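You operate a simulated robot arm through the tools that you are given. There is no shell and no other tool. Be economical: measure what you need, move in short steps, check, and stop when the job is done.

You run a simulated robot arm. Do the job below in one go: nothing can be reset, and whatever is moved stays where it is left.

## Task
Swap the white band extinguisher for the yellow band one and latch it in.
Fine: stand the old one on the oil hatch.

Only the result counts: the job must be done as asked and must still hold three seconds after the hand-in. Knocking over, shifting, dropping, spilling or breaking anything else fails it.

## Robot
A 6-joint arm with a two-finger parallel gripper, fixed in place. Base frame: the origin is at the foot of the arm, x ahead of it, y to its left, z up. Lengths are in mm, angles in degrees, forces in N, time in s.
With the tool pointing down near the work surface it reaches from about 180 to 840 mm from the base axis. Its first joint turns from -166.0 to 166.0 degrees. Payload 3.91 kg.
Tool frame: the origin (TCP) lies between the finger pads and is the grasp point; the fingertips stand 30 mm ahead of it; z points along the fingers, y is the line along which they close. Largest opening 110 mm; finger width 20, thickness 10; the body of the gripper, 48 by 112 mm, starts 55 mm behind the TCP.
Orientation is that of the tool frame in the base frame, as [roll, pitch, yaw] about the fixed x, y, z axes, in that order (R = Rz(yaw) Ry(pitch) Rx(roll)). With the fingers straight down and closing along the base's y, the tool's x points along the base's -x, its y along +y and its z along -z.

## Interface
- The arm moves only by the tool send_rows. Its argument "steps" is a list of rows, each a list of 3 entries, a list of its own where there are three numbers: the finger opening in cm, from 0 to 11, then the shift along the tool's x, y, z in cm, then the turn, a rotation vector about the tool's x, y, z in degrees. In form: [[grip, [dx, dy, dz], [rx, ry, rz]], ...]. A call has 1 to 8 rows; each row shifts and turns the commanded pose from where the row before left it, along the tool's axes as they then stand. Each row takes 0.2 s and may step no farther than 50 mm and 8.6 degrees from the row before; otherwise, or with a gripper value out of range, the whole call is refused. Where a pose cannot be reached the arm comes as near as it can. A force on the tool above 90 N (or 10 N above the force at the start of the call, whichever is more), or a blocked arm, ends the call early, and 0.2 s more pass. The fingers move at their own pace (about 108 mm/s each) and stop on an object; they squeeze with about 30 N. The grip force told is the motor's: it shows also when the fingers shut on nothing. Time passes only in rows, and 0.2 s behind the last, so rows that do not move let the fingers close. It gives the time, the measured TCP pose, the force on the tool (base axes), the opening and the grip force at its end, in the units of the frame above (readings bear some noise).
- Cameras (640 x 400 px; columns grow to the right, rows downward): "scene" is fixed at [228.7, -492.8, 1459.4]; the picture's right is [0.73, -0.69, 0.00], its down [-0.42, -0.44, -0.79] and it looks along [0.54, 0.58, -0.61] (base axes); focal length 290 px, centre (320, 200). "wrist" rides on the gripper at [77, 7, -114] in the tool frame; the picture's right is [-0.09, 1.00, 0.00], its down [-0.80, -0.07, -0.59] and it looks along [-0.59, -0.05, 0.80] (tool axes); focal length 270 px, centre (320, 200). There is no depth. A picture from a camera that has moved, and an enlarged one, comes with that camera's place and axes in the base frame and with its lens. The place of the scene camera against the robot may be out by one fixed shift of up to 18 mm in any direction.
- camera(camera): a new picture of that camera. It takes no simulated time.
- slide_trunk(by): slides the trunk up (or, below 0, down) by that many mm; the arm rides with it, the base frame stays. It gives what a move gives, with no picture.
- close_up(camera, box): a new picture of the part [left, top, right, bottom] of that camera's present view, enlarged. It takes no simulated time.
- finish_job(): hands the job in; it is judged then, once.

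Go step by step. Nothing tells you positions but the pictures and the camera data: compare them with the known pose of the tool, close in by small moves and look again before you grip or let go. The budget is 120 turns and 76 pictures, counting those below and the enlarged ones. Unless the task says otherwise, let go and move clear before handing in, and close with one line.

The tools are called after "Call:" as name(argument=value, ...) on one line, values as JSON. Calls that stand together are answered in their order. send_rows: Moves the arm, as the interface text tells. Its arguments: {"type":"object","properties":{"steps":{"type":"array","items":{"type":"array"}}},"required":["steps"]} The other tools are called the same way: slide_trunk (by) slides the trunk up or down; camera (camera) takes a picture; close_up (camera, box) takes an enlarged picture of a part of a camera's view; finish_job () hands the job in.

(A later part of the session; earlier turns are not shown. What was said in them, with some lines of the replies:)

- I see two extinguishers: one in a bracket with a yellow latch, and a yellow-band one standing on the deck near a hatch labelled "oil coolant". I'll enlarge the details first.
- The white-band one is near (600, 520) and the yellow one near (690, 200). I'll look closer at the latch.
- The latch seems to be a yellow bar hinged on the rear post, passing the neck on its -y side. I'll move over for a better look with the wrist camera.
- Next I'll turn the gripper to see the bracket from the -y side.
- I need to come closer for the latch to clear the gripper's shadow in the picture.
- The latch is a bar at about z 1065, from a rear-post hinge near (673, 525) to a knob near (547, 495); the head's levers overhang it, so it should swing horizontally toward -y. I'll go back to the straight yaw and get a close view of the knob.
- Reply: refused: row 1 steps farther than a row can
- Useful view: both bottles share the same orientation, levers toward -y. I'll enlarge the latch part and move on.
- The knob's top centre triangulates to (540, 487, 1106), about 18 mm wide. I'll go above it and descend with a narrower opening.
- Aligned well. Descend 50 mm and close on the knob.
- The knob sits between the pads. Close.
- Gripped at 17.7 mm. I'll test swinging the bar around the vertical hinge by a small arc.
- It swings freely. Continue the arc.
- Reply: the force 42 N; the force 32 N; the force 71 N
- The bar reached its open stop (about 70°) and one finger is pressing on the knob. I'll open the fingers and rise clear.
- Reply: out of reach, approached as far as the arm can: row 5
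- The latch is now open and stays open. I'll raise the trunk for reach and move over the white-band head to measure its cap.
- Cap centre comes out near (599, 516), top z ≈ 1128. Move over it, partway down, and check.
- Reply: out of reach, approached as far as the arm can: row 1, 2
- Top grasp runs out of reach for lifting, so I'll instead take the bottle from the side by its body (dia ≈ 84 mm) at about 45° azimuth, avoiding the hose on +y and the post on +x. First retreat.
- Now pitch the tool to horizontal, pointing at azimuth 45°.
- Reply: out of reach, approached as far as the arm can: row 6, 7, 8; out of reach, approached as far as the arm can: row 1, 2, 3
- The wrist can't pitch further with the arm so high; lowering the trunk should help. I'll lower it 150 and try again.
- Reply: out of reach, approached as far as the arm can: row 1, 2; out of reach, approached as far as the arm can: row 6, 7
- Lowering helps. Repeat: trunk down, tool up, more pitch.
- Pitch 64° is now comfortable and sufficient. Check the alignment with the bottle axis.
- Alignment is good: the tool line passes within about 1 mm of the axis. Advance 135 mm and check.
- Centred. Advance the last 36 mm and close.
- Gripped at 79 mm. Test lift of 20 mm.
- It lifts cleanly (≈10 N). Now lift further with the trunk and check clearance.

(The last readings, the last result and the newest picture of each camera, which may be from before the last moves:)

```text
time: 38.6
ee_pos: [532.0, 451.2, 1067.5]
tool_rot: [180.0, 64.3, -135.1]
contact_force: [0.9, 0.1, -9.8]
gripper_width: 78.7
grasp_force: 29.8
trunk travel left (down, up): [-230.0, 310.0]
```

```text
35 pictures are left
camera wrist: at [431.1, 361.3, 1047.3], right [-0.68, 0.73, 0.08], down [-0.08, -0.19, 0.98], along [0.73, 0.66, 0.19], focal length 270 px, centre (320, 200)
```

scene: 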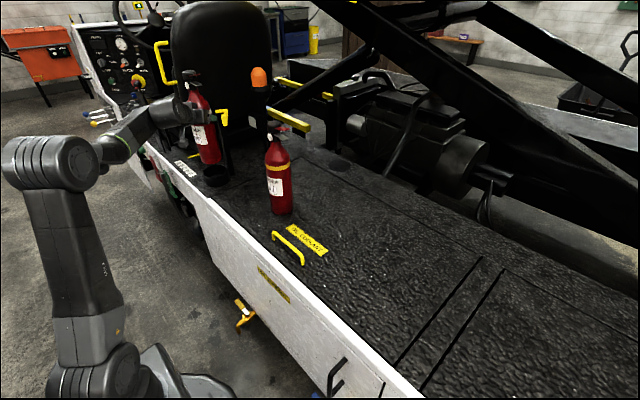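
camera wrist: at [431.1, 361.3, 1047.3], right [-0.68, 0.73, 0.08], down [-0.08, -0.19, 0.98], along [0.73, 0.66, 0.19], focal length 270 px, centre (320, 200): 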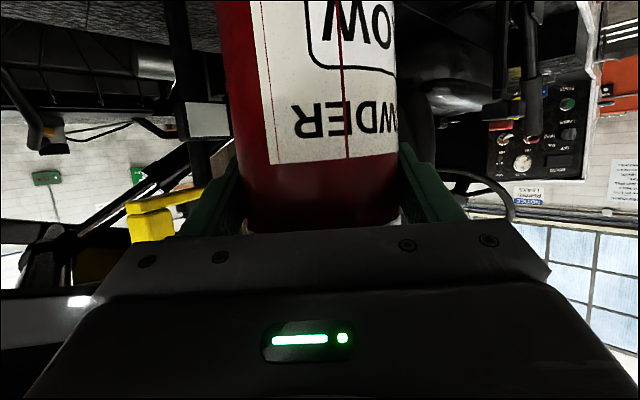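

Bottle out, cup visible. Now retreat toward the base to pass the yellow bottle at a safe radius.

Call:
send_rows(steps=[[5, [1.4, 0, -2.93], [0, 0, 0]], [5, [1.4, 0, -2.93], [0, 0, 0]], [5, [1.4, 0, -2.93], [0, 0, 0]], [5, [1.4, 0, -2.93], [0, 0, 0]], [5, [0, 0, 0], [0, 0, 0]]])

```text
time: 39.8
ee_pos: [439.6, 358.3, 1067.7]
tool_rot: [179.9, 64.5, -135.1]
contact_force: [-0.7, -0.4, -9.4]
gripper_width: 78.9
grasp_force: 30.0
trunk travel left (down, up): [-230.0, 310.0]
```

Now swing clockwise about the base, in two parts.

Call:
send_rows(steps=[[5, [0.23, -3.92, -0.485], [3.61, 0, 1.72]], [5, [0.23, -3.92, -0.485], [3.61, 0, 1.72]], [5, [0.23, -3.92, -0.485], [3.61, 0, 1.72]], [5, [0.23, -3.92, -0.485], [3.61, 0, 1.72]], [5, [0.23, -3.92, -0.485], [3.61, 0, 1.72]], [5, [0.23, -3.92, -0.485], [3.61, 0, 1.72]]])

Call:
camera(camera="scene")

```text
time: 41.2
ee_pos: [546.9, 147.6, 1065.5]
tool_rot: [180.0, 64.4, -159.0]
contact_force: [-0.7, 0.6, -10.4]
gripper_width: 78.7
grasp_force: 29.8
trunk travel left (down, up): [-230.0, 310.0]
```

```text
34 pictures are left
```

scene: 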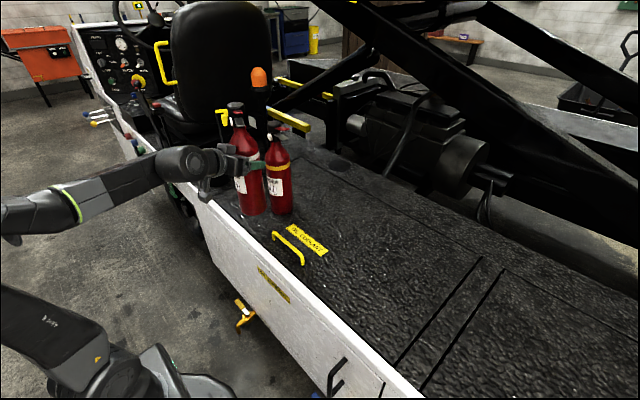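

Call:
send_rows(steps=[[5, [0.23, -3.92, -0.485], [3.61, 0, 1.72]], [5, [0.23, -3.92, -0.485], [3.61, 0, 1.72]], [5, [0.23, -3.92, -0.485], [3.61, 0, 1.72]], [5, [0.23, -3.92, -0.485], [3.61, 0, 1.72]], [5, [0.23, -3.92, -0.485], [3.61, 0, 1.72]], [5, [0.23, -3.92, -0.485], [3.61, 0, 1.72]]])

Call:
camera(camera="scene")

```text
time: 42.6
ee_pos: [560.9, -87.9, 1065.5]
tool_rot: [180.0, 64.4, 177.0]
contact_force: [-0.1, -0.5, -10.2]
gripper_width: 78.3
grasp_force: 30.5
trunk travel left (down, up): [-230.0, 310.0]
```

```text
33 pictures are left
```

scene: 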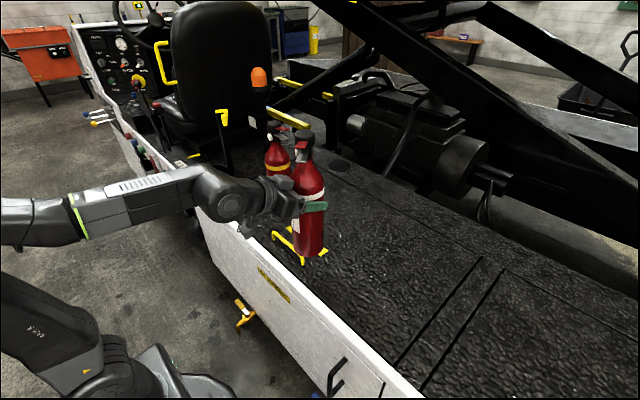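

Move forward 120 mm over clear deck beyond the handle and label, then lower most of the way.

Call:
send_rows(steps=[[5, [-1.29, -0.5, 2.71], [0, 0, 0]], [5, [-1.29, -0.5, 2.71], [0, 0, 0]], [5, [-1.29, -0.5, 2.71], [0, 0, 0]], [5, [-1.29, -0.5, 2.71], [0, 0, 0]], [5, [0, 0, 0], [0, 0, 0]]])

Call:
slide_trunk(by=-75)

Call:
camera(camera="scene")

Call:
close_up(camera="scene", box=[260, 120, 400, 290])

```text
time: 43.8
ee_pos: [680.3, -113.8, 1066.8]
tool_rot: [-180.0, 64.4, 177.1]
contact_force: [0.8, 0.7, -9.7]
gripper_width: 78.6
grasp_force: 30.0
trunk travel left (down, up): [-230.0, 310.0]
```

```text
time: 44.9
ee_pos: [680.5, -113.4, 991.2]
tool_rot: [-179.9, 64.4, 177.0]
contact_force: [0.5, -0.2, -10.8]
gripper_width: 78.7
grasp_force: 30.0
trunk travel left (down, up): [-155.0, 385.0]
```

```text
32 pictures are left
```

scene: 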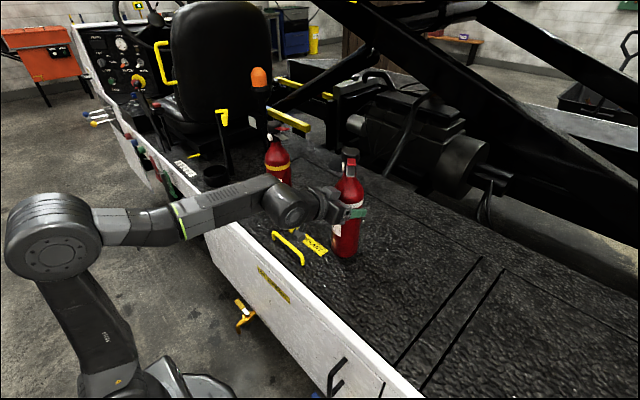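

```text
2.35 times, centred on (330, 205) of scene
camera zoom: at [228.7, -492.8, 1459.4], right [0.73, -0.69, 0.0], down [-0.42, -0.44, -0.79], along [0.54, 0.58, -0.61], focal length 683 px, centre (296, 188)
```

zoom: 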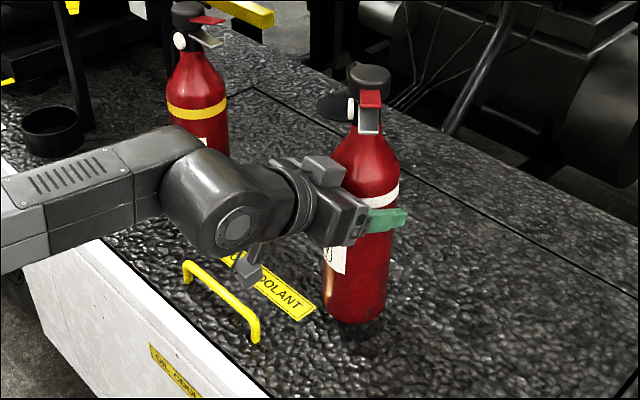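

Upright and close to the deck. Lower in small steps, watching force.

Call:
send_rows(steps=[[5, [0.32, 0, 0.15], [0, 0, 0]], [5, [0.32, 0, 0.15], [0, 0, 0]], [5, [0.32, 0, 0.15], [0, 0, 0]], [5, [0, 0, 0], [0, 0, 0]]])

Call:
send_rows(steps=[[5, [0.18, 0, 0.086], [0, 0, 0]], [5, [0.18, 0, 0.086], [0, 0, 0]], [5, [0, 0, 0], [0, 0, 0]]])

```text
time: 45.9
ee_pos: [680.5, -113.6, 982.8]
tool_rot: [-180.0, 64.4, 177.0]
contact_force: [-0.1, -0.8, -10.0]
gripper_width: 78.7
grasp_force: 30.6
trunk travel left (down, up): [-155.0, 385.0]
```

```text
time: 46.7
ee_pos: [679.3, -113.6, 978.1]
tool_rot: [179.9, 64.4, 176.9]
contact_force: [0.3, -0.9, -10.4]
gripper_width: 78.6
grasp_force: 30.1
trunk travel left (down, up): [-155.0, 385.0]
```

Call:
send_rows(steps=[[5, [0.18, 0, 0.086], [0, 0, 0]], [5, [0.18, 0, 0.086], [0, 0, 0]], [5, [0, 0, 0], [0, 0, 0]]])

Call:
send_rows(steps=[[5, [0.18, 0, 0.086], [0, 0, 0]], [5, [0, 0, 0], [0, 0, 0]]])

```text
time: 47.5
ee_pos: [680.4, -113.7, 973.4]
tool_rot: [-180.0, 64.5, 176.9]
contact_force: [0.2, -0.4, -9.8]
gripper_width: 78.5
grasp_force: 29.8
trunk travel left (down, up): [-155.0, 385.0]
```

```text
time: 48.1
ee_pos: [680.0, -113.8, 971.3]
tool_rot: [-180.0, 64.4, 177.0]
contact_force: [0.4, -0.1, -9.4]
gripper_width: 78.7
grasp_force: 30.7
trunk travel left (down, up): [-155.0, 385.0]
```

Call:
send_rows(steps=[[5, [0.18, 0, 0.086], [0, 0, 0]], [5, [0, 0, 0], [0, 0, 0]]])

Call:
send_rows(steps=[[5, [0.18, 0, 0.086], [0, 0, 0]], [5, [0, 0, 0], [0, 0, 0]]])

Call:
close_up(camera="scene", box=[260, 120, 400, 290])

```text
time: 48.7
ee_pos: [680.0, -113.7, 968.7]
tool_rot: [-179.9, 64.5, 177.0]
contact_force: [-0.6, 0.0, -5.8]
gripper_width: 78.6
grasp_force: 29.8
trunk travel left (down, up): [-155.0, 385.0]
```

```text
time: 49.3
ee_pos: [679.1, -113.7, 970.2]
tool_rot: [-179.9, 64.9, 177.1]
contact_force: [-0.8, -2.0, 8.6]
gripper_width: 78.4
grasp_force: 30.0
trunk travel left (down, up): [-155.0, 385.0]
```

```text
2.35 times, centred on (330, 205) of scene
camera zoom: at [228.7, -492.8, 1459.4], right [0.73, -0.69, 0.0], down [-0.42, -0.44, -0.79], along [0.54, 0.58, -0.61], focal length 683 px, centre (296, 188)
```

zoom: 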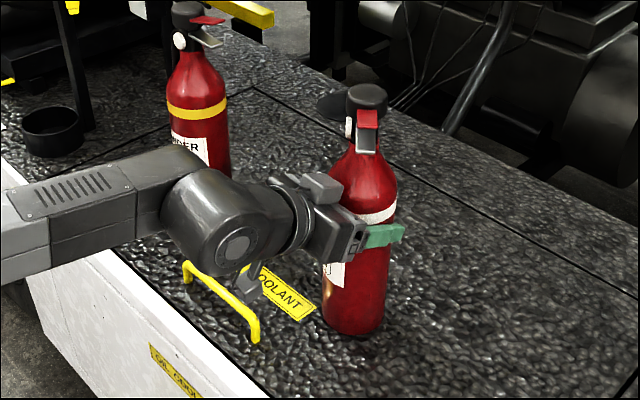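

It's resting on the hatch. Ease the preload, open, and back out straight.

Call:
send_rows(steps=[[5, [-0.15, 0, -0.07], [0, 0, 0]], [8, [0, 0, 0], [0, 0, 0]], [9, [0, 0, 0], [0, 0, 0]], [10.6, [0, 0, 0], [0, 0, 0]], [10.6, [0, 0, 0], [0, 0, 0]]])

Call:
close_up(camera="scene", box=[260, 120, 400, 290])

Call:
camera(camera="wrist")

```text
time: 50.5
ee_pos: [680.0, -112.9, 969.7]
tool_rot: [-179.9, 64.5, 176.9]
contact_force: [-0.7, -0.2, 0.5]
gripper_width: 106.0
grasp_force: 0.0
trunk travel left (down, up): [-155.0, 385.0]
```

```text
2.35 times, centred on (330, 205) of scene
camera zoom: at [228.7, -492.8, 1459.4], right [0.73, -0.69, 0.0], down [-0.42, -0.44, -0.79], along [0.54, 0.58, -0.61], focal length 683 px, centre (296, 188)
```

zoom: 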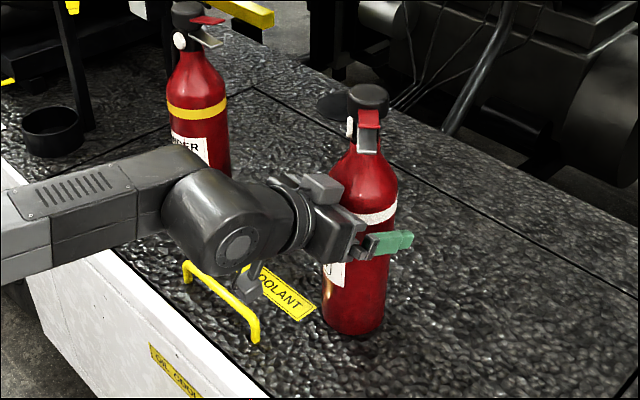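

```text
28 pictures are left
camera wrist: at [544.6, -98.2, 948.8], right [0.09, 0.99, 0.08], down [-0.19, -0.06, 0.98], along [0.98, -0.1, 0.19], focal length 270 px, centre (320, 200)
```

wrist: 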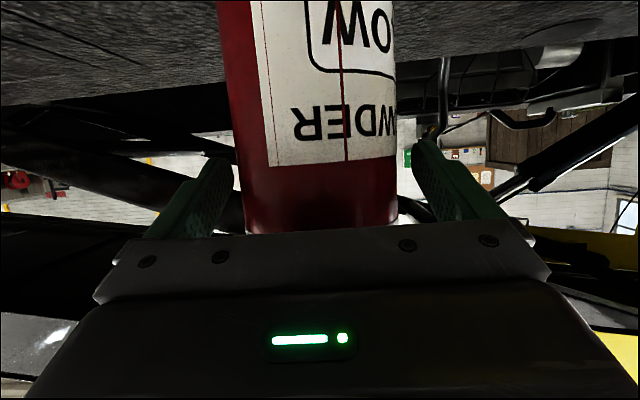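

White bottle stands on its own. Back out 150 mm.

Call:
send_rows(steps=[[10.6, [1.29, 0, -2.71], [0, 0, 0]], [10.6, [1.29, 0, -2.71], [0, 0, 0]], [10.6, [1.29, 0, -2.71], [0, 0, 0]], [10.6, [1.29, 0, -2.71], [0, 0, 0]], [10.6, [1.29, 0, -2.71], [0, 0, 0]]])

Call:
send_rows(steps=[[10.6, [-0.18, 3.76, 0.37], [-3.61, 0, -1.72]], [10.6, [-0.18, 3.76, 0.37], [-3.61, 0, -1.72]], [10.6, [-0.18, 3.76, 0.37], [-3.61, 0, -1.72]], [10.6, [-0.18, 3.76, 0.37], [-3.61, 0, -1.72]], [10.6, [0, 0, 0], [-6.3, 0, -3.0]], [10.6, [0, 0, 0], [-6.3, 0, -3.0]], [10.6, [0, 0, 0], [-6.3, 0, -3.0]], [10.6, [0, 0, 0], [-6.3, 0, -3.0]]])

Call:
camera(camera="wrist")

Call:
camera(camera="scene")

```text
time: 51.7
ee_pos: [529.1, -106.1, 967.7]
tool_rot: [-179.9, 64.5, 177.1]
contact_force: [-0.3, 0.4, 0.2]
gripper_width: 105.9
grasp_force: 0.1
trunk travel left (down, up): [-155.0, 385.0]
```

```text
time: 53.5
ee_pos: [537.5, 45.1, 970.9]
tool_rot: [179.9, 64.5, -139.0]
contact_force: [-0.4, 0.7, -0.1]
gripper_width: 106.0
grasp_force: 0.1
trunk travel left (down, up): [-155.0, 385.0]
```

```text
27 pictures are left
camera wrist: at [431.7, -38.4, 949.2], right [-0.63, 0.78, 0.08], down [-0.1, -0.18, 0.98], along [0.77, 0.6, 0.19], focal length 270 px, centre (320, 200)
```

wrist: 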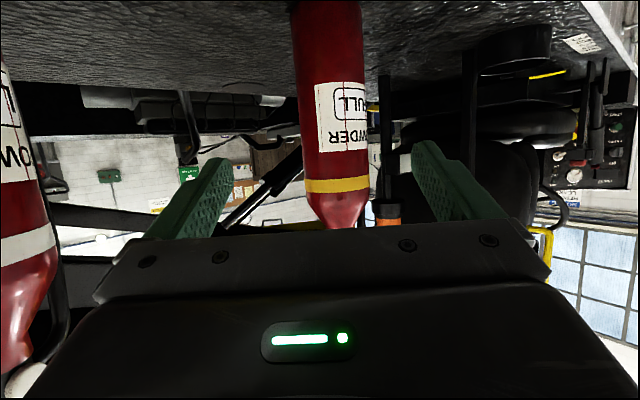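

```text
26 pictures are left
```

scene: 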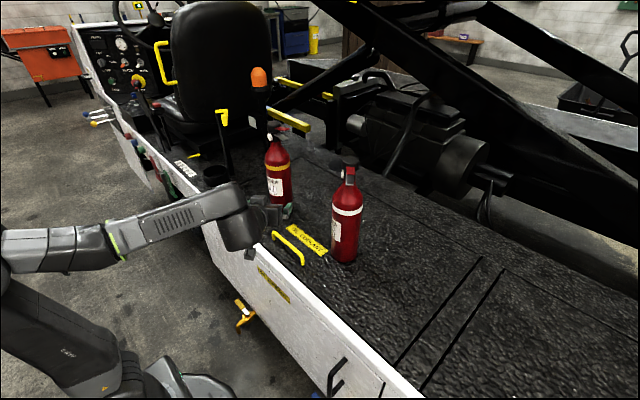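

Yellow bottle is ahead, about 190-210 mm in front of the TCP. Rotate the last 4° to 45°, advance 90 mm and measure again.

Call:
send_rows(steps=[[10.6, [0, -0.35, 0], [-3.6, 0, -1.72]], [10.6, [-1.29, 0, 2.71], [0, 0, 0]], [10.6, [-1.29, 0, 2.71], [0, 0, 0]], [10.6, [-1.29, 0, 2.71], [0, 0, 0]], [10.6, [0, 0, 0], [0, 0, 0]]])

Call:
camera(camera="wrist")

```text
time: 54.7
ee_pos: [604.7, 104.9, 970.1]
tool_rot: [179.9, 64.7, -135.2]
contact_force: [0.3, -0.6, -0.1]
gripper_width: 105.8
grasp_force: 0.1
trunk travel left (down, up): [-155.0, 385.0]
```

```text
25 pictures are left
camera wrist: at [504.5, 14.8, 948.6], right [-0.68, 0.73, 0.08], down [-0.09, -0.19, 0.98], along [0.73, 0.66, 0.19], focal length 270 px, centre (320, 200)
```

wrist: 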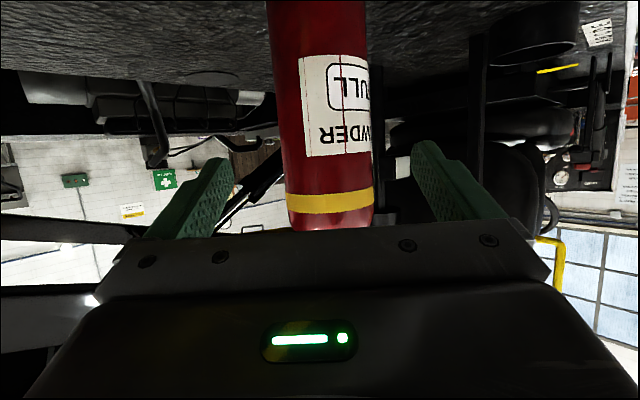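

Axis near (677, 185): 108 mm ahead, ~5 mm left. Shift and advance 66 mm.

Call:
send_rows(steps=[[10.6, [-0.95, 0.45, 1.99], [0, 0, 0]], [10.6, [-0.95, 0, 1.99], [0, 0, 0]], [10.6, [-0.95, 0, 1.99], [0, 0, 0]], [10.6, [0, 0, 0], [0, 0, 0]]])

Call:
camera(camera="wrist")

```text
time: 55.7
ee_pos: [646.7, 155.8, 969.1]
tool_rot: [179.9, 64.6, -135.2]
contact_force: [0.3, 0.3, 0.9]
gripper_width: 106.3
grasp_force: 0.1
trunk travel left (down, up): [-155.0, 385.0]
```

```text
24 pictures are left
camera wrist: at [546.6, 64.5, 948.2], right [-0.68, 0.73, 0.08], down [-0.09, -0.19, 0.98], along [0.73, 0.66, 0.19], focal length 270 px, centre (320, 200)
```

wrist: 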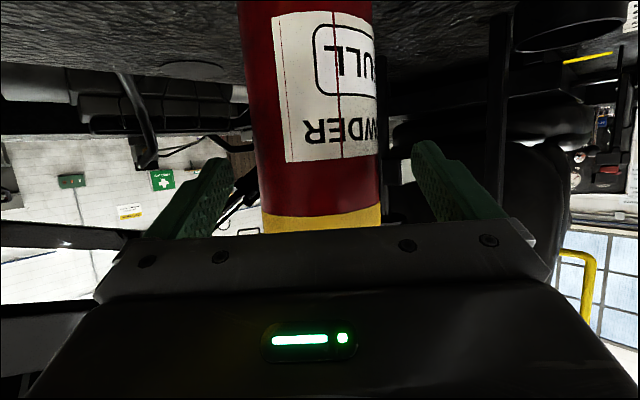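

The view matches the earlier pre-grasp almost exactly. Advance 36 mm and close.

Call:
send_rows(steps=[[10.6, [-0.78, 0, 1.62], [0, 0, 0]], [10.6, [-0.78, 0, 1.62], [0, 0, 0]], [10.6, [0, 0, 0], [0, 0, 0]], [8.5, [0, 0, 0], [0, 0, 0]], [5, [0, 0, 0], [0, 0, 0]], [5, [0, 0, 0], [0, 0, 0]], [5, [0, 0, 0], [0, 0, 0]]])

Call:
send_rows(steps=[[5, [-0.9, 0, -0.43], [0, 0, 0]], [5, [-0.9, 0, -0.43], [0, 0, 0]], [5, [0, 0, 0], [0, 0, 0]]])

Call:
camera(camera="scene")

```text
time: 57.3
ee_pos: [673.9, 180.9, 968.9]
tool_rot: [180.0, 64.6, -135.1]
contact_force: [5.6, -1.6, 4.6]
gripper_width: 79.0
grasp_force: 30.1
trunk travel left (down, up): [-155.0, 385.0]
```

```text
time: 58.1
ee_pos: [674.7, 179.4, 987.7]
tool_rot: [179.7, 64.3, -135.2]
contact_force: [-0.4, -0.3, -10.0]
gripper_width: 79.1
grasp_force: 29.9
trunk travel left (down, up): [-155.0, 385.0]
```

```text
23 pictures are left
```

scene: 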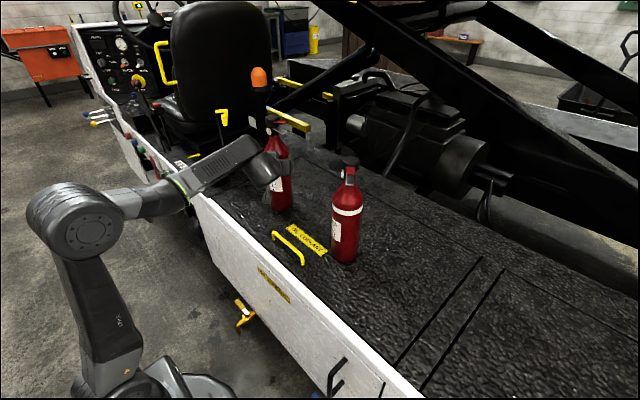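

Yellow bottle is held. Raise with the trunk, then move sideways (tool left) 293 mm, staying clear of the open latch.

Call:
slide_trunk(by=85)

Call:
send_rows(steps=[[5, [0, 3.65, 0], [0, 0, 0]], [5, [0, 3.65, 0], [0, 0, 0]], [5, [0, 3.65, 0], [0, 0, 0]], [5, [0, 3.65, 0], [0, 0, 0]], [5, [0, 3.65, 0], [0, 0, 0]], [5, [0, 3.65, 0], [0, 0, 0]], [5, [0, 3.65, 0], [0, 0, 0]], [5, [0, 3.65, 0], [0, 0, 0]]])

Call:
camera(camera="scene")

```text
time: 59.3
ee_pos: [674.6, 180.5, 1073.5]
tool_rot: [179.8, 64.4, -135.1]
contact_force: [0.2, -0.2, -9.0]
gripper_width: 78.9
grasp_force: 30.7
trunk travel left (down, up): [-240.0, 300.0]
```

```text
time: 61.1
ee_pos: [468.3, 385.9, 1074.5]
tool_rot: [179.9, 64.5, -135.1]
contact_force: [0.4, -0.2, -9.6]
gripper_width: 79.2
grasp_force: 30.2
trunk travel left (down, up): [-240.0, 300.0]
```

```text
22 pictures are left
```

scene: 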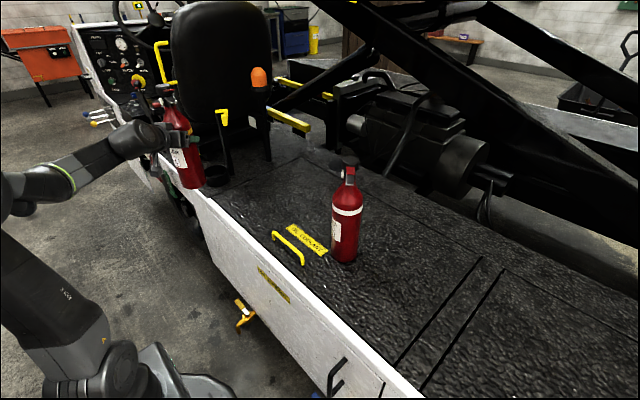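

Line up: forward 179 mm along the tool axis; do it in two parts.

Call:
send_rows(steps=[[5, [-1.47, 0, 3.08], [0, 0, 0]], [5, [-1.47, 0.07, 3.08], [0, 0, 0]], [5, [-1.47, 0, 3.08], [0, 0, 0]], [5, [-1.47, 0, 3.08], [0, 0, 0]], [5, [-1.47, 0, 3.08], [0, 0, 0]], [5, [0, 0, 0], [0, 0, 0]]])

Call:
close_up(camera="scene", box=[160, 60, 280, 200])

```text
time: 62.5
ee_pos: [590.5, 509.9, 1073.2]
tool_rot: [179.9, 64.4, -135.2]
contact_force: [0.4, 0.3, -10.1]
gripper_width: 79.2
grasp_force: 30.0
trunk travel left (down, up): [-240.0, 300.0]
```

```text
2.86 times, centred on (220, 130) of scene
camera zoom: at [228.7, -492.8, 1459.4], right [0.73, -0.69, 0.0], down [-0.42, -0.44, -0.79], along [0.54, 0.58, -0.61], focal length 830 px, centre (606, 400)
```

zoom: 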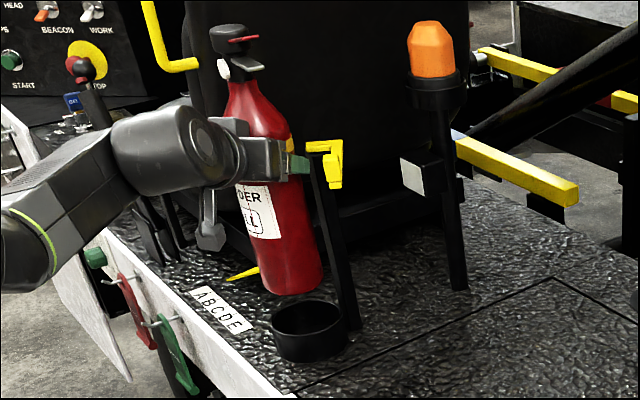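

Position matches the white bottle's removal pose. Adjust 5 mm forward and lower to just above the cup rim.

Call:
send_rows(steps=[[5, [-0.2, 0, 0.43], [0, 0, 0]], [5, [0, 0, 0], [0, 0, 0]]])

Call:
slide_trunk(by=-52)

Call:
close_up(camera="scene", box=[175, 110, 255, 200])

```text
time: 63.1
ee_pos: [592.6, 512.0, 1072.4]
tool_rot: [179.9, 64.4, -135.2]
contact_force: [0.4, 1.0, -10.6]
gripper_width: 79.1
grasp_force: 29.6
trunk travel left (down, up): [-240.0, 300.0]
```

```text
time: 64.0
ee_pos: [592.5, 512.0, 1021.8]
tool_rot: [179.9, 64.4, -135.3]
contact_force: [0.0, -0.5, -9.3]
gripper_width: 78.8
grasp_force: 30.3
trunk travel left (down, up): [-188.0, 352.0]
```

```text
4.44 times, centred on (215, 155) of scene
camera zoom: at [228.7, -492.8, 1459.4], right [0.73, -0.69, 0.0], down [-0.42, -0.44, -0.79], along [0.54, 0.58, -0.61], focal length 1291 px, centre (787, 400)
```

zoom: 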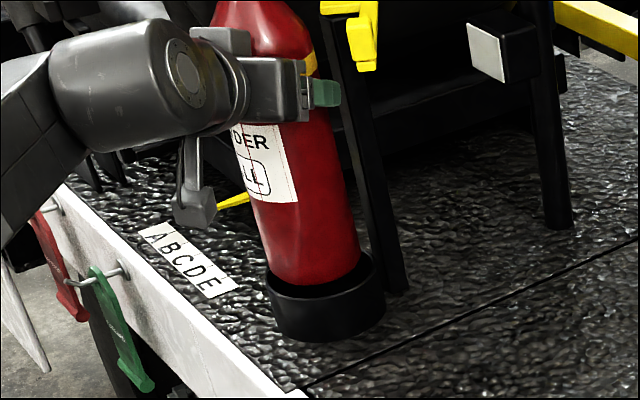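

Looks like it will enter the cup as the old one did. Lower in small steps with force checks.

Call:
send_rows(steps=[[5, [0.3, 0, 0.28], [0, 0, 0]], [5, [0.45, 0, 0.21], [0, 0, 0]], [5, [0.45, 0, 0.21], [0, 0, 0]], [5, [0.45, 0, 0.21], [0, 0, 0]], [5, [0, 0, 0], [0, 0, 0]]])

Call:
send_rows(steps=[[5, [0.45, 0, 0.21], [0, 0, 0]], [5, [0.45, 0, 0.21], [0, 0, 0]], [5, [0.45, 0, 0.21], [0, 0, 0]], [5, [0, 0, 0], [0, 0, 0]]])

Call:
close_up(camera="scene", box=[175, 90, 255, 200])

```text
time: 65.2
ee_pos: [593.2, 512.0, 999.6]
tool_rot: [179.9, 64.3, -135.1]
contact_force: [0.6, -4.4, -11.0]
gripper_width: 79.0
grasp_force: 30.1
trunk travel left (down, up): [-188.0, 352.0]
```

```text
time: 66.2
ee_pos: [593.9, 511.8, 986.6]
tool_rot: [179.9, 64.4, -135.1]
contact_force: [4.8, -7.2, -7.8]
gripper_width: 79.1
grasp_force: 30.2
trunk travel left (down, up): [-188.0, 352.0]
```

```text
3.64 times, centred on (215, 145) of scene
camera zoom: at [228.7, -492.8, 1459.4], right [0.73, -0.69, 0.0], down [-0.42, -0.44, -0.79], along [0.54, 0.58, -0.61], focal length 1056 px, centre (702, 400)
```

zoom: 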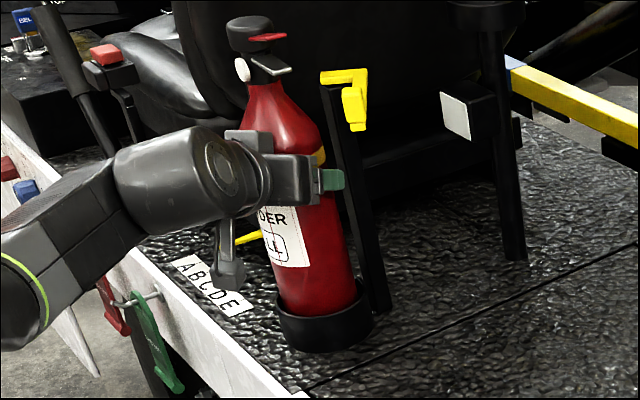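

It's in the cup with a slight push from the left wall; I'll shift 2 mm right and keep lowering.

Call:
send_rows(steps=[[5, [0, -0.2, 0], [0, 0, 0]], [5, [0.36, 0, 0.17], [0, 0, 0]], [5, [0, 0, 0], [0, 0, 0]]])

Call:
send_rows(steps=[[5, [0.36, 0, 0.17], [0, 0, 0]], [5, [0, 0, 0], [0, 0, 0]]])

```text
time: 67.0
ee_pos: [594.2, 511.5, 982.6]
tool_rot: [179.8, 64.5, -135.2]
contact_force: [0.3, -1.4, -9.8]
gripper_width: 79.2
grasp_force: 30.2
trunk travel left (down, up): [-188.0, 352.0]
```

```text
time: 67.7
ee_pos: [594.1, 512.4, 980.4]
tool_rot: [179.8, 64.4, -135.2]
contact_force: [-0.2, 0.3, -10.4]
gripper_width: 79.2
grasp_force: 29.9
trunk travel left (down, up): [-188.0, 352.0]
```

Call:
send_rows(steps=[[5, [0.27, 0, 0.13], [0, 0, 0]], [5, [0, 0, 0], [0, 0, 0]]])

Call:
send_rows(steps=[[5, [0.2, 0, 0.09], [0, 0, 0]], [5, [0, 0, 0], [0, 0, 0]]])

```text
time: 68.2
ee_pos: [593.3, 511.8, 976.8]
tool_rot: [179.9, 64.5, -135.0]
contact_force: [0.0, 0.1, -9.7]
gripper_width: 79.3
grasp_force: 29.7
trunk travel left (down, up): [-188.0, 352.0]
```

```text
time: 68.8
ee_pos: [593.2, 511.0, 975.2]
tool_rot: [179.9, 64.5, -135.1]
contact_force: [-0.6, -0.3, -9.4]
gripper_width: 79.3
grasp_force: 29.7
trunk travel left (down, up): [-188.0, 352.0]
```

Call:
send_rows(steps=[[5, [0.2, 0, 0.09], [0, 0, 0]], [5, [0, 0, 0], [0, 0, 0]]])

Call:
send_rows(steps=[[5, [0.2, 0, 0.09], [0, 0, 0]], [5, [0, 0, 0], [0, 0, 0]]])

```text
time: 69.5
ee_pos: [594.4, 511.5, 974.8]
tool_rot: [179.9, 64.6, -135.2]
contact_force: [-1.3, 0.6, -2.7]
gripper_width: 79.3
grasp_force: 30.4
trunk travel left (down, up): [-188.0, 352.0]
```

```text
time: 70.0
ee_pos: [594.1, 510.5, 973.9]
tool_rot: [179.9, 64.8, -135.2]
contact_force: [3.4, -0.5, 9.0]
gripper_width: 79.2
grasp_force: 30.4
trunk travel left (down, up): [-188.0, 352.0]
```

Seated on the cup floor. Release and verify it stands.

Call:
send_rows(steps=[[5, [-0.15, 0, -0.07], [0, 0, 0]], [8, [0, 0, 0], [0, 0, 0]], [9, [0, 0, 0], [0, 0, 0]], [10.4, [0, 0, 0], [0, 0, 0]], [10.4, [0, 0, 0], [0, 0, 0]]])

Call:
send_rows(steps=[[10.4, [1.29, 0, -2.71], [0, 0, 0]], [10.4, [1.29, 0, -2.71], [0, 0, 0]], [10.4, [1.29, 0, -2.71], [0, 0, 0]], [10.4, [1.29, 0, -2.71], [0, 0, 0]], [10.4, [1.29, 0, -2.71], [0, 0, 0]], [10.4, [0, 0, 0], [0, 0, 0]]])

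Call:
close_up(camera="scene", box=[170, 90, 270, 200])

```text
time: 71.2
ee_pos: [593.9, 509.8, 972.8]
tool_rot: [179.9, 64.6, -135.1]
contact_force: [0.0, -1.7, -0.4]
gripper_width: 104.1
grasp_force: 0.0
trunk travel left (down, up): [-188.0, 352.0]
```

```text
time: 72.7
ee_pos: [487.0, 403.0, 972.3]
tool_rot: [179.9, 64.5, -135.1]
contact_force: [-0.3, 0.1, 0.2]
gripper_width: 104.0
grasp_force: 0.1
trunk travel left (down, up): [-188.0, 352.0]
```

```text
3.64 times, centred on (220, 145) of scene
camera zoom: at [228.7, -492.8, 1459.4], right [0.73, -0.69, 0.0], down [-0.42, -0.44, -0.79], along [0.54, 0.58, -0.61], focal length 1056 px, centre (684, 400)
```

zoom: 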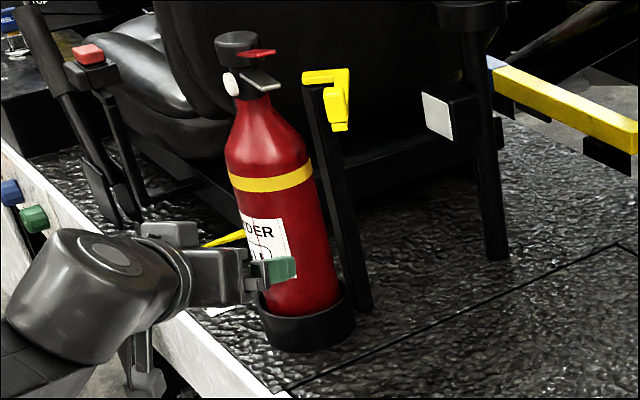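

Yellow bottle is seated just as the old one was. Now I'll raise the trunk and return the tool to vertical so I can push the latch knob closed.

Call:
slide_trunk(by=220)

Call:
send_rows(steps=[[2, [0, 0, 0], [0, 8.1, 0]], [2, [0, 0, 0], [0, 8.1, 0]], [2, [0, 0, 0], [0, 8.1, 0]], [2, [0, 0, 0], [0, 8.1, 0]], [2, [0, 0, 0], [0, 8.1, 0]], [2, [0, 0, 0], [0, 8.1, 0]], [2, [0, 0, 0], [0, 8.1, 0]], [2, [0, 0, 0], [0, 7.9, 0]]])

Call:
camera(camera="wrist")

```text
time: 75.0
ee_pos: [486.8, 403.8, 1191.5]
tool_rot: [179.9, 64.5, -135.0]
contact_force: [0.6, 0.2, 0.0]
gripper_width: 103.9
grasp_force: 0.1
trunk travel left (down, up): [-408.0, 132.0]
```

```text
time: 76.8
ee_pos: [486.6, 404.8, 1192.1]
tool_rot: [180.0, -0.3, -135.0]
contact_force: [-0.1, 0.1, 0.8]
gripper_width: 20.2
grasp_force: 0.0
trunk travel left (down, up): [-408.0, 132.0]
```

```text
17 pictures are left
camera wrist: at [428.8, 356.7, 1306.0], right [-0.64, 0.77, 0.0], down [0.62, 0.52, 0.59], along [0.45, 0.38, -0.81], focal length 270 px, centre (320, 200)
```

wrist: 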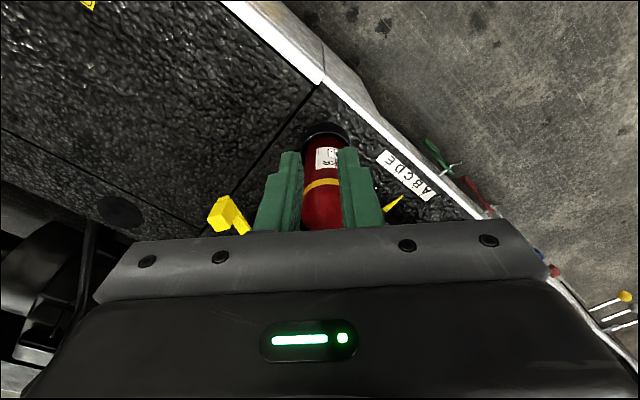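

Tool vertical with fingers closing. Raise the trunk a little more and go to the outer side of the knob, staying above it.

Call:
slide_trunk(by=70)

Call:
send_rows(steps=[[0, [-1.87, -2.66, 2.34], [0, 0, 0]], [0, [-1.87, -2.66, 2.34], [0, 0, 0]], [0, [-1.87, -2.66, 2.34], [0, 0, 0]], [0, [-1.87, -2.66, 2.34], [0, 0, 0]], [0, [-1.87, -2.66, 2.34], [0, 0, 0]], [0, [0, 0, 0], [0, 0, -8]], [0, [0, 0, 0], [0, 0, -8]], [0, [0, 0, 0], [0, 0, 0]]])

Call:
camera(camera="wrist")

Call:
close_up(camera="scene", box=[170, 60, 290, 150])

```text
time: 77.9
ee_pos: [487.3, 405.0, 1262.1]
tool_rot: [-179.9, 0.0, -135.0]
contact_force: [-0.5, -0.4, -0.8]
gripper_width: 20.1
grasp_force: 0.1
trunk travel left (down, up): [-478.0, 62.0]
```

```text
time: 79.7
ee_pos: [646.2, 375.9, 1146.6]
tool_rot: [179.9, -0.1, -119.0]
contact_force: [0.5, 0.5, -1.2]
gripper_width: 0.1
grasp_force: 29.8
trunk travel left (down, up): [-478.0, 62.0]
```

```text
16 pictures are left
camera wrist: at [604.8, 313.3, 1259.9], right [-0.83, 0.56, 0.0], down [0.45, 0.67, 0.59], along [0.33, 0.49, -0.81], focal length 270 px, centre (320, 200)
```

wrist: 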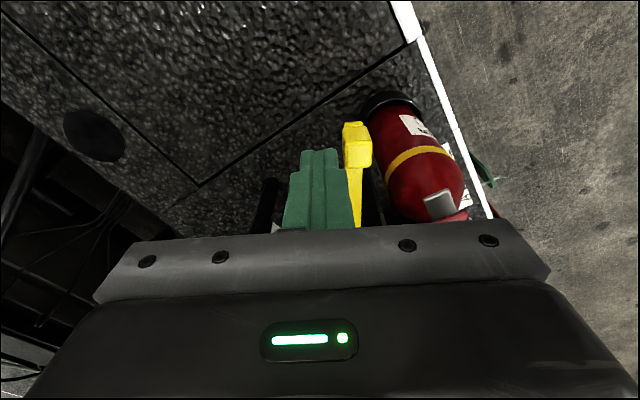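

```text
4.44 times, centred on (230, 105) of scene
camera zoom: at [228.7, -492.8, 1459.4], right [0.73, -0.69, 0.0], down [-0.42, -0.44, -0.79], along [0.54, 0.58, -0.61], focal length 1291 px, centre (720, 622)
```

zoom: 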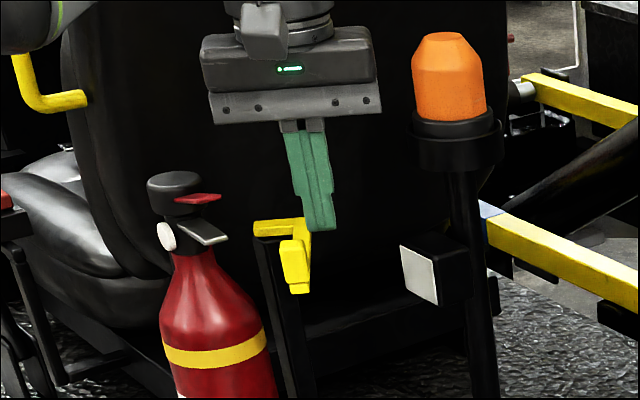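

The closed fingers are just outside the knob. Shift 6 mm away, descend beside it.

Call:
send_rows(steps=[[0, [0, -0.7, 0], [0, 0, 0]], [0, [0, 0, 1.9], [0, 0, 0]], [0, [0, 0, 1.9], [0, 0, 0]], [0, [0, 0, 0], [0, 0, 0]]])

Call:
close_up(camera="wrist", box=[220, 80, 480, 240])

```text
time: 80.7
ee_pos: [652.4, 373.6, 1107.6]
tool_rot: [179.9, -0.1, -119.1]
contact_force: [0.4, -1.3, -0.3]
gripper_width: 0.0
grasp_force: 30.5
trunk travel left (down, up): [-478.0, 62.0]
```

```text
2.46 times, centred on (350, 160) of wrist
camera zoom: at [610.7, 310.0, 1222.0], right [-0.83, 0.56, 0.0], down [0.45, 0.67, 0.59], along [0.33, 0.49, -0.81], focal length 665 px, centre (246, 298)
```

zoom: 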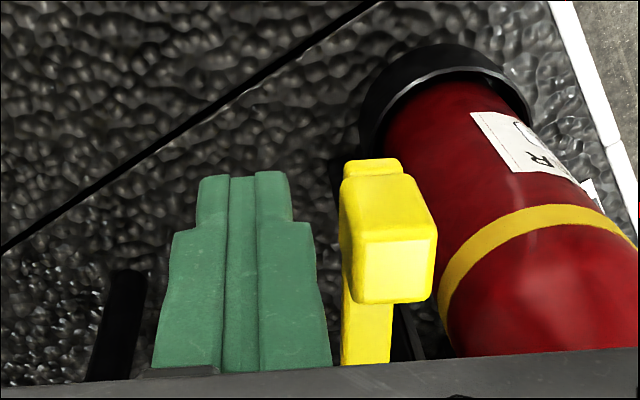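

Now push along the arc toward closed, first part.

Call:
send_rows(steps=[[0, [0.46, 1.38, 0], [0, 0, 6]], [0, [0.46, 1.38, 0], [0, 0, 6]], [0, [0.46, 1.38, 0], [0, 0, 6]], [0, [0.46, 1.38, 0], [0, 0, 6]]])

Call:
close_up(camera="wrist", box=[220, 80, 480, 240])

```text
time: 81.7
ee_pos: [597.1, 392.6, 1108.9]
tool_rot: [180.0, -0.1, -143.1]
contact_force: [0.4, -0.3, 0.0]
gripper_width: 0.0
grasp_force: 29.8
trunk travel left (down, up): [-478.0, 62.0]
```

```text
2.46 times, centred on (350, 160) of wrist
camera zoom: at [532.5, 352.2, 1221.2], right [-0.53, 0.85, 0.0], down [0.68, 0.42, 0.59], along [0.5, 0.31, -0.81], focal length 665 px, centre (246, 298)
```

zoom: 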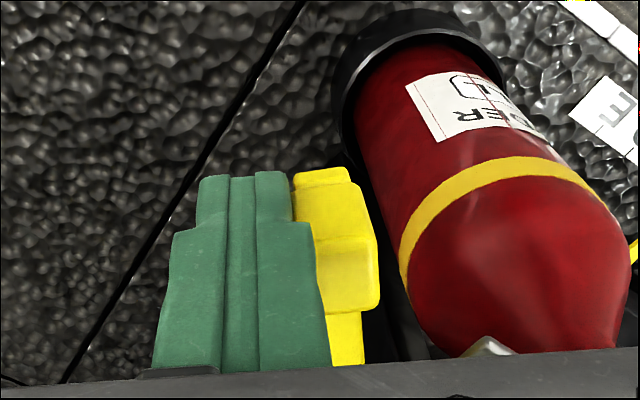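

Contact made and the bar follows with little force. Continue.

Call:
send_rows(steps=[[0, [0.46, 1.38, 0], [0, 0, 6]], [0, [0.46, 1.38, 0], [0, 0, 6]], [0, [0.46, 1.38, 0], [0, 0, 6]], [0, [0.46, 1.38, 0], [0, 0, 6]]])

Call:
close_up(camera="wrist", box=[220, 80, 480, 240])

Call:
close_up(camera="scene", box=[160, 80, 260, 150])

```text
time: 82.7
ee_pos: [555.0, 430.4, 1108.1]
tool_rot: [180.0, -0.1, -167.2]
contact_force: [0.2, 1.1, -0.1]
gripper_width: 0.0
grasp_force: 29.9
trunk travel left (down, up): [-478.0, 62.0]
```

```text
2.46 times, centred on (350, 160) of wrist
camera zoom: at [479.4, 422.3, 1222.0], right [-0.14, 0.99, 0.0], down [0.8, 0.11, 0.59], along [0.59, 0.08, -0.81], focal length 665 px, centre (246, 298)
```

zoom: 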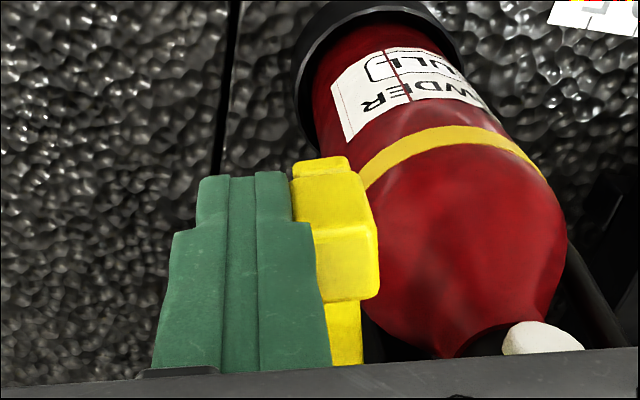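

```text
5.71 times, centred on (210, 115) of scene
camera zoom: at [228.7, -492.8, 1459.4], right [0.73, -0.69, 0.0], down [-0.42, -0.44, -0.79], along [0.54, 0.58, -0.61], focal length 1660 px, centre (949, 686)
```

zoom: 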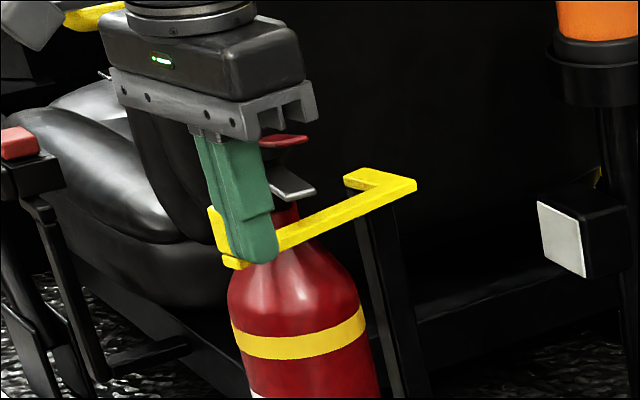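

Call:
send_rows(steps=[[0, [0.46, 1.38, 0], [0, 0, 6]], [0, [0.46, 1.38, 0], [0, 0, 6]], [0, [0, 0, 0], [0, 0, 0]]])

Call:
send_rows(steps=[[0, [0.1, 0.4, 0], [0, 0, 0]], [0, [0.1, 0.4, 0], [0, 0, 0]], [0, [0, 0, 0], [0, 0, 0]]])

```text
time: 83.5
ee_pos: [540.4, 455.8, 1106.2]
tool_rot: [-179.8, -0.2, -179.1]
contact_force: [0.1, 0.1, -0.9]
gripper_width: 0.0
grasp_force: 30.0
trunk travel left (down, up): [-478.0, 62.0]
```

```text
time: 84.3
ee_pos: [540.3, 462.8, 1107.9]
tool_rot: [-179.9, -0.1, -179.1]
contact_force: [-0.7, -8.8, -0.2]
gripper_width: 0.0
grasp_force: 29.8
trunk travel left (down, up): [-478.0, 62.0]
```

Resistance is starting, as expected near the closed position. Push a little further and look.

Call:
send_rows(steps=[[0, [0, 0.3, 0], [0, 0, 0]], [0, [0, 0.3, 0], [0, 0, 0]], [0, [0, 0, 0], [0, 0, 0]]])

Call:
close_up(camera="scene", box=[160, 80, 240, 140])

```text
time: 85.1
ee_pos: [538.9, 468.8, 1106.7]
tool_rot: [-179.9, -0.2, -179.0]
contact_force: [-5.8, -18.1, -4.4]
gripper_width: 0.1
grasp_force: 29.8
trunk travel left (down, up): [-478.0, 62.0]
```

```text
6.67 times, centred on (200, 110) of scene
camera zoom: at [228.7, -492.8, 1459.4], right [0.73, -0.69, 0.0], down [-0.42, -0.44, -0.79], along [0.54, 0.58, -0.61], focal length 1936 px, centre (1120, 800)
```

zoom: 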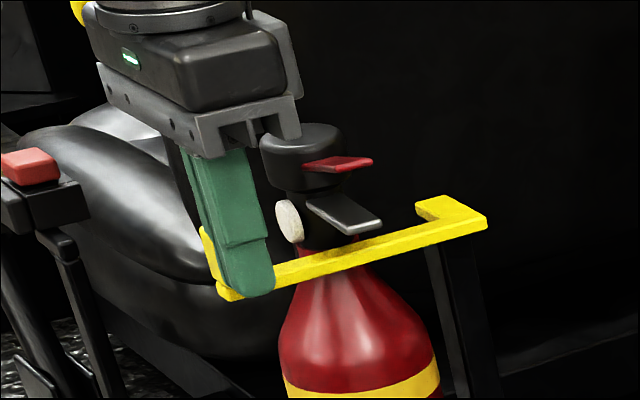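

The bar is back at its original closed position. One firmer push to make sure it's latched, then back off and compare.

Call:
send_rows(steps=[[0, [0, 0.3, 0], [0, 0, 0]], [0, [0, 0.3, 0], [0, 0, 0]], [0, [0, 0, 0], [0, 0, 0]]])

Call:
send_rows(steps=[[0, [0, -1.5, 0], [0, 0, 0]], [0, [0, -2, 0], [0, 0, 0]], [0, [0, -2, 0], [0, 0, 0]], [0, [1, 0, -3], [0, 0, 0]], [0, [2, 0, -3], [0, 0, 0]], [0, [3, 0, -2], [0, 0, 0]], [0, [3, 0, 0], [0, 0, 0]]])

Call:
close_up(camera="scene", box=[160, 80, 240, 140])

Call:
camera(camera="scene")

```text
time: 85.9
ee_pos: [539.2, 469.1, 1107.5]
tool_rot: [-179.6, -0.3, -179.3]
contact_force: [-10.4, -55.4, -14.5]
gripper_width: 0.0
grasp_force: 29.9
trunk travel left (down, up): [-478.0, 62.0]
```

```text
time: 87.5
ee_pos: [450.0, 420.7, 1188.8]
tool_rot: [-179.9, -0.2, -179.1]
contact_force: [-0.1, -0.5, 0.2]
gripper_width: 0.0
grasp_force: 29.5
trunk travel left (down, up): [-478.0, 62.0]
```

```text
6.67 times, centred on (200, 110) of scene
camera zoom: at [228.7, -492.8, 1459.4], right [0.73, -0.69, 0.0], down [-0.42, -0.44, -0.79], along [0.54, 0.58, -0.61], focal length 1936 px, centre (1120, 800)
```

zoom: 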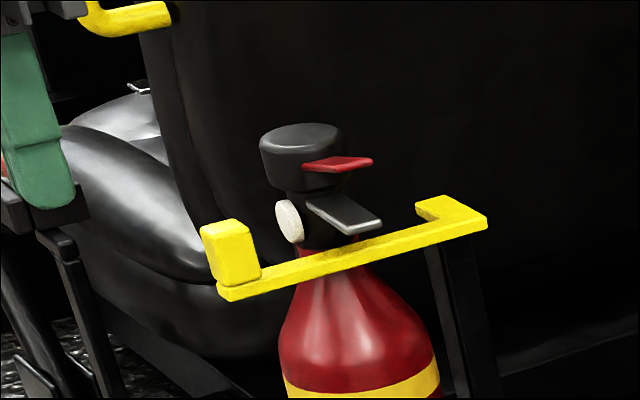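

```text
8 pictures are left
```

scene: 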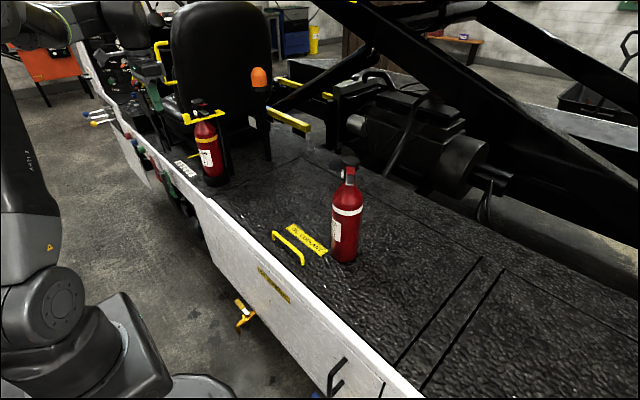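

The latch looks exactly as it did originally, now across the yellow-band bottle. The white-band bottle stands on the oil hatch and the arm is clear, so I'm handing in.

Call:
finish_job()

```text
The job is handed in.
```

The yellow-band extinguisher is latched in the bracket, and the white-band one is standing on the hatch labelled "OIL COOLANT".
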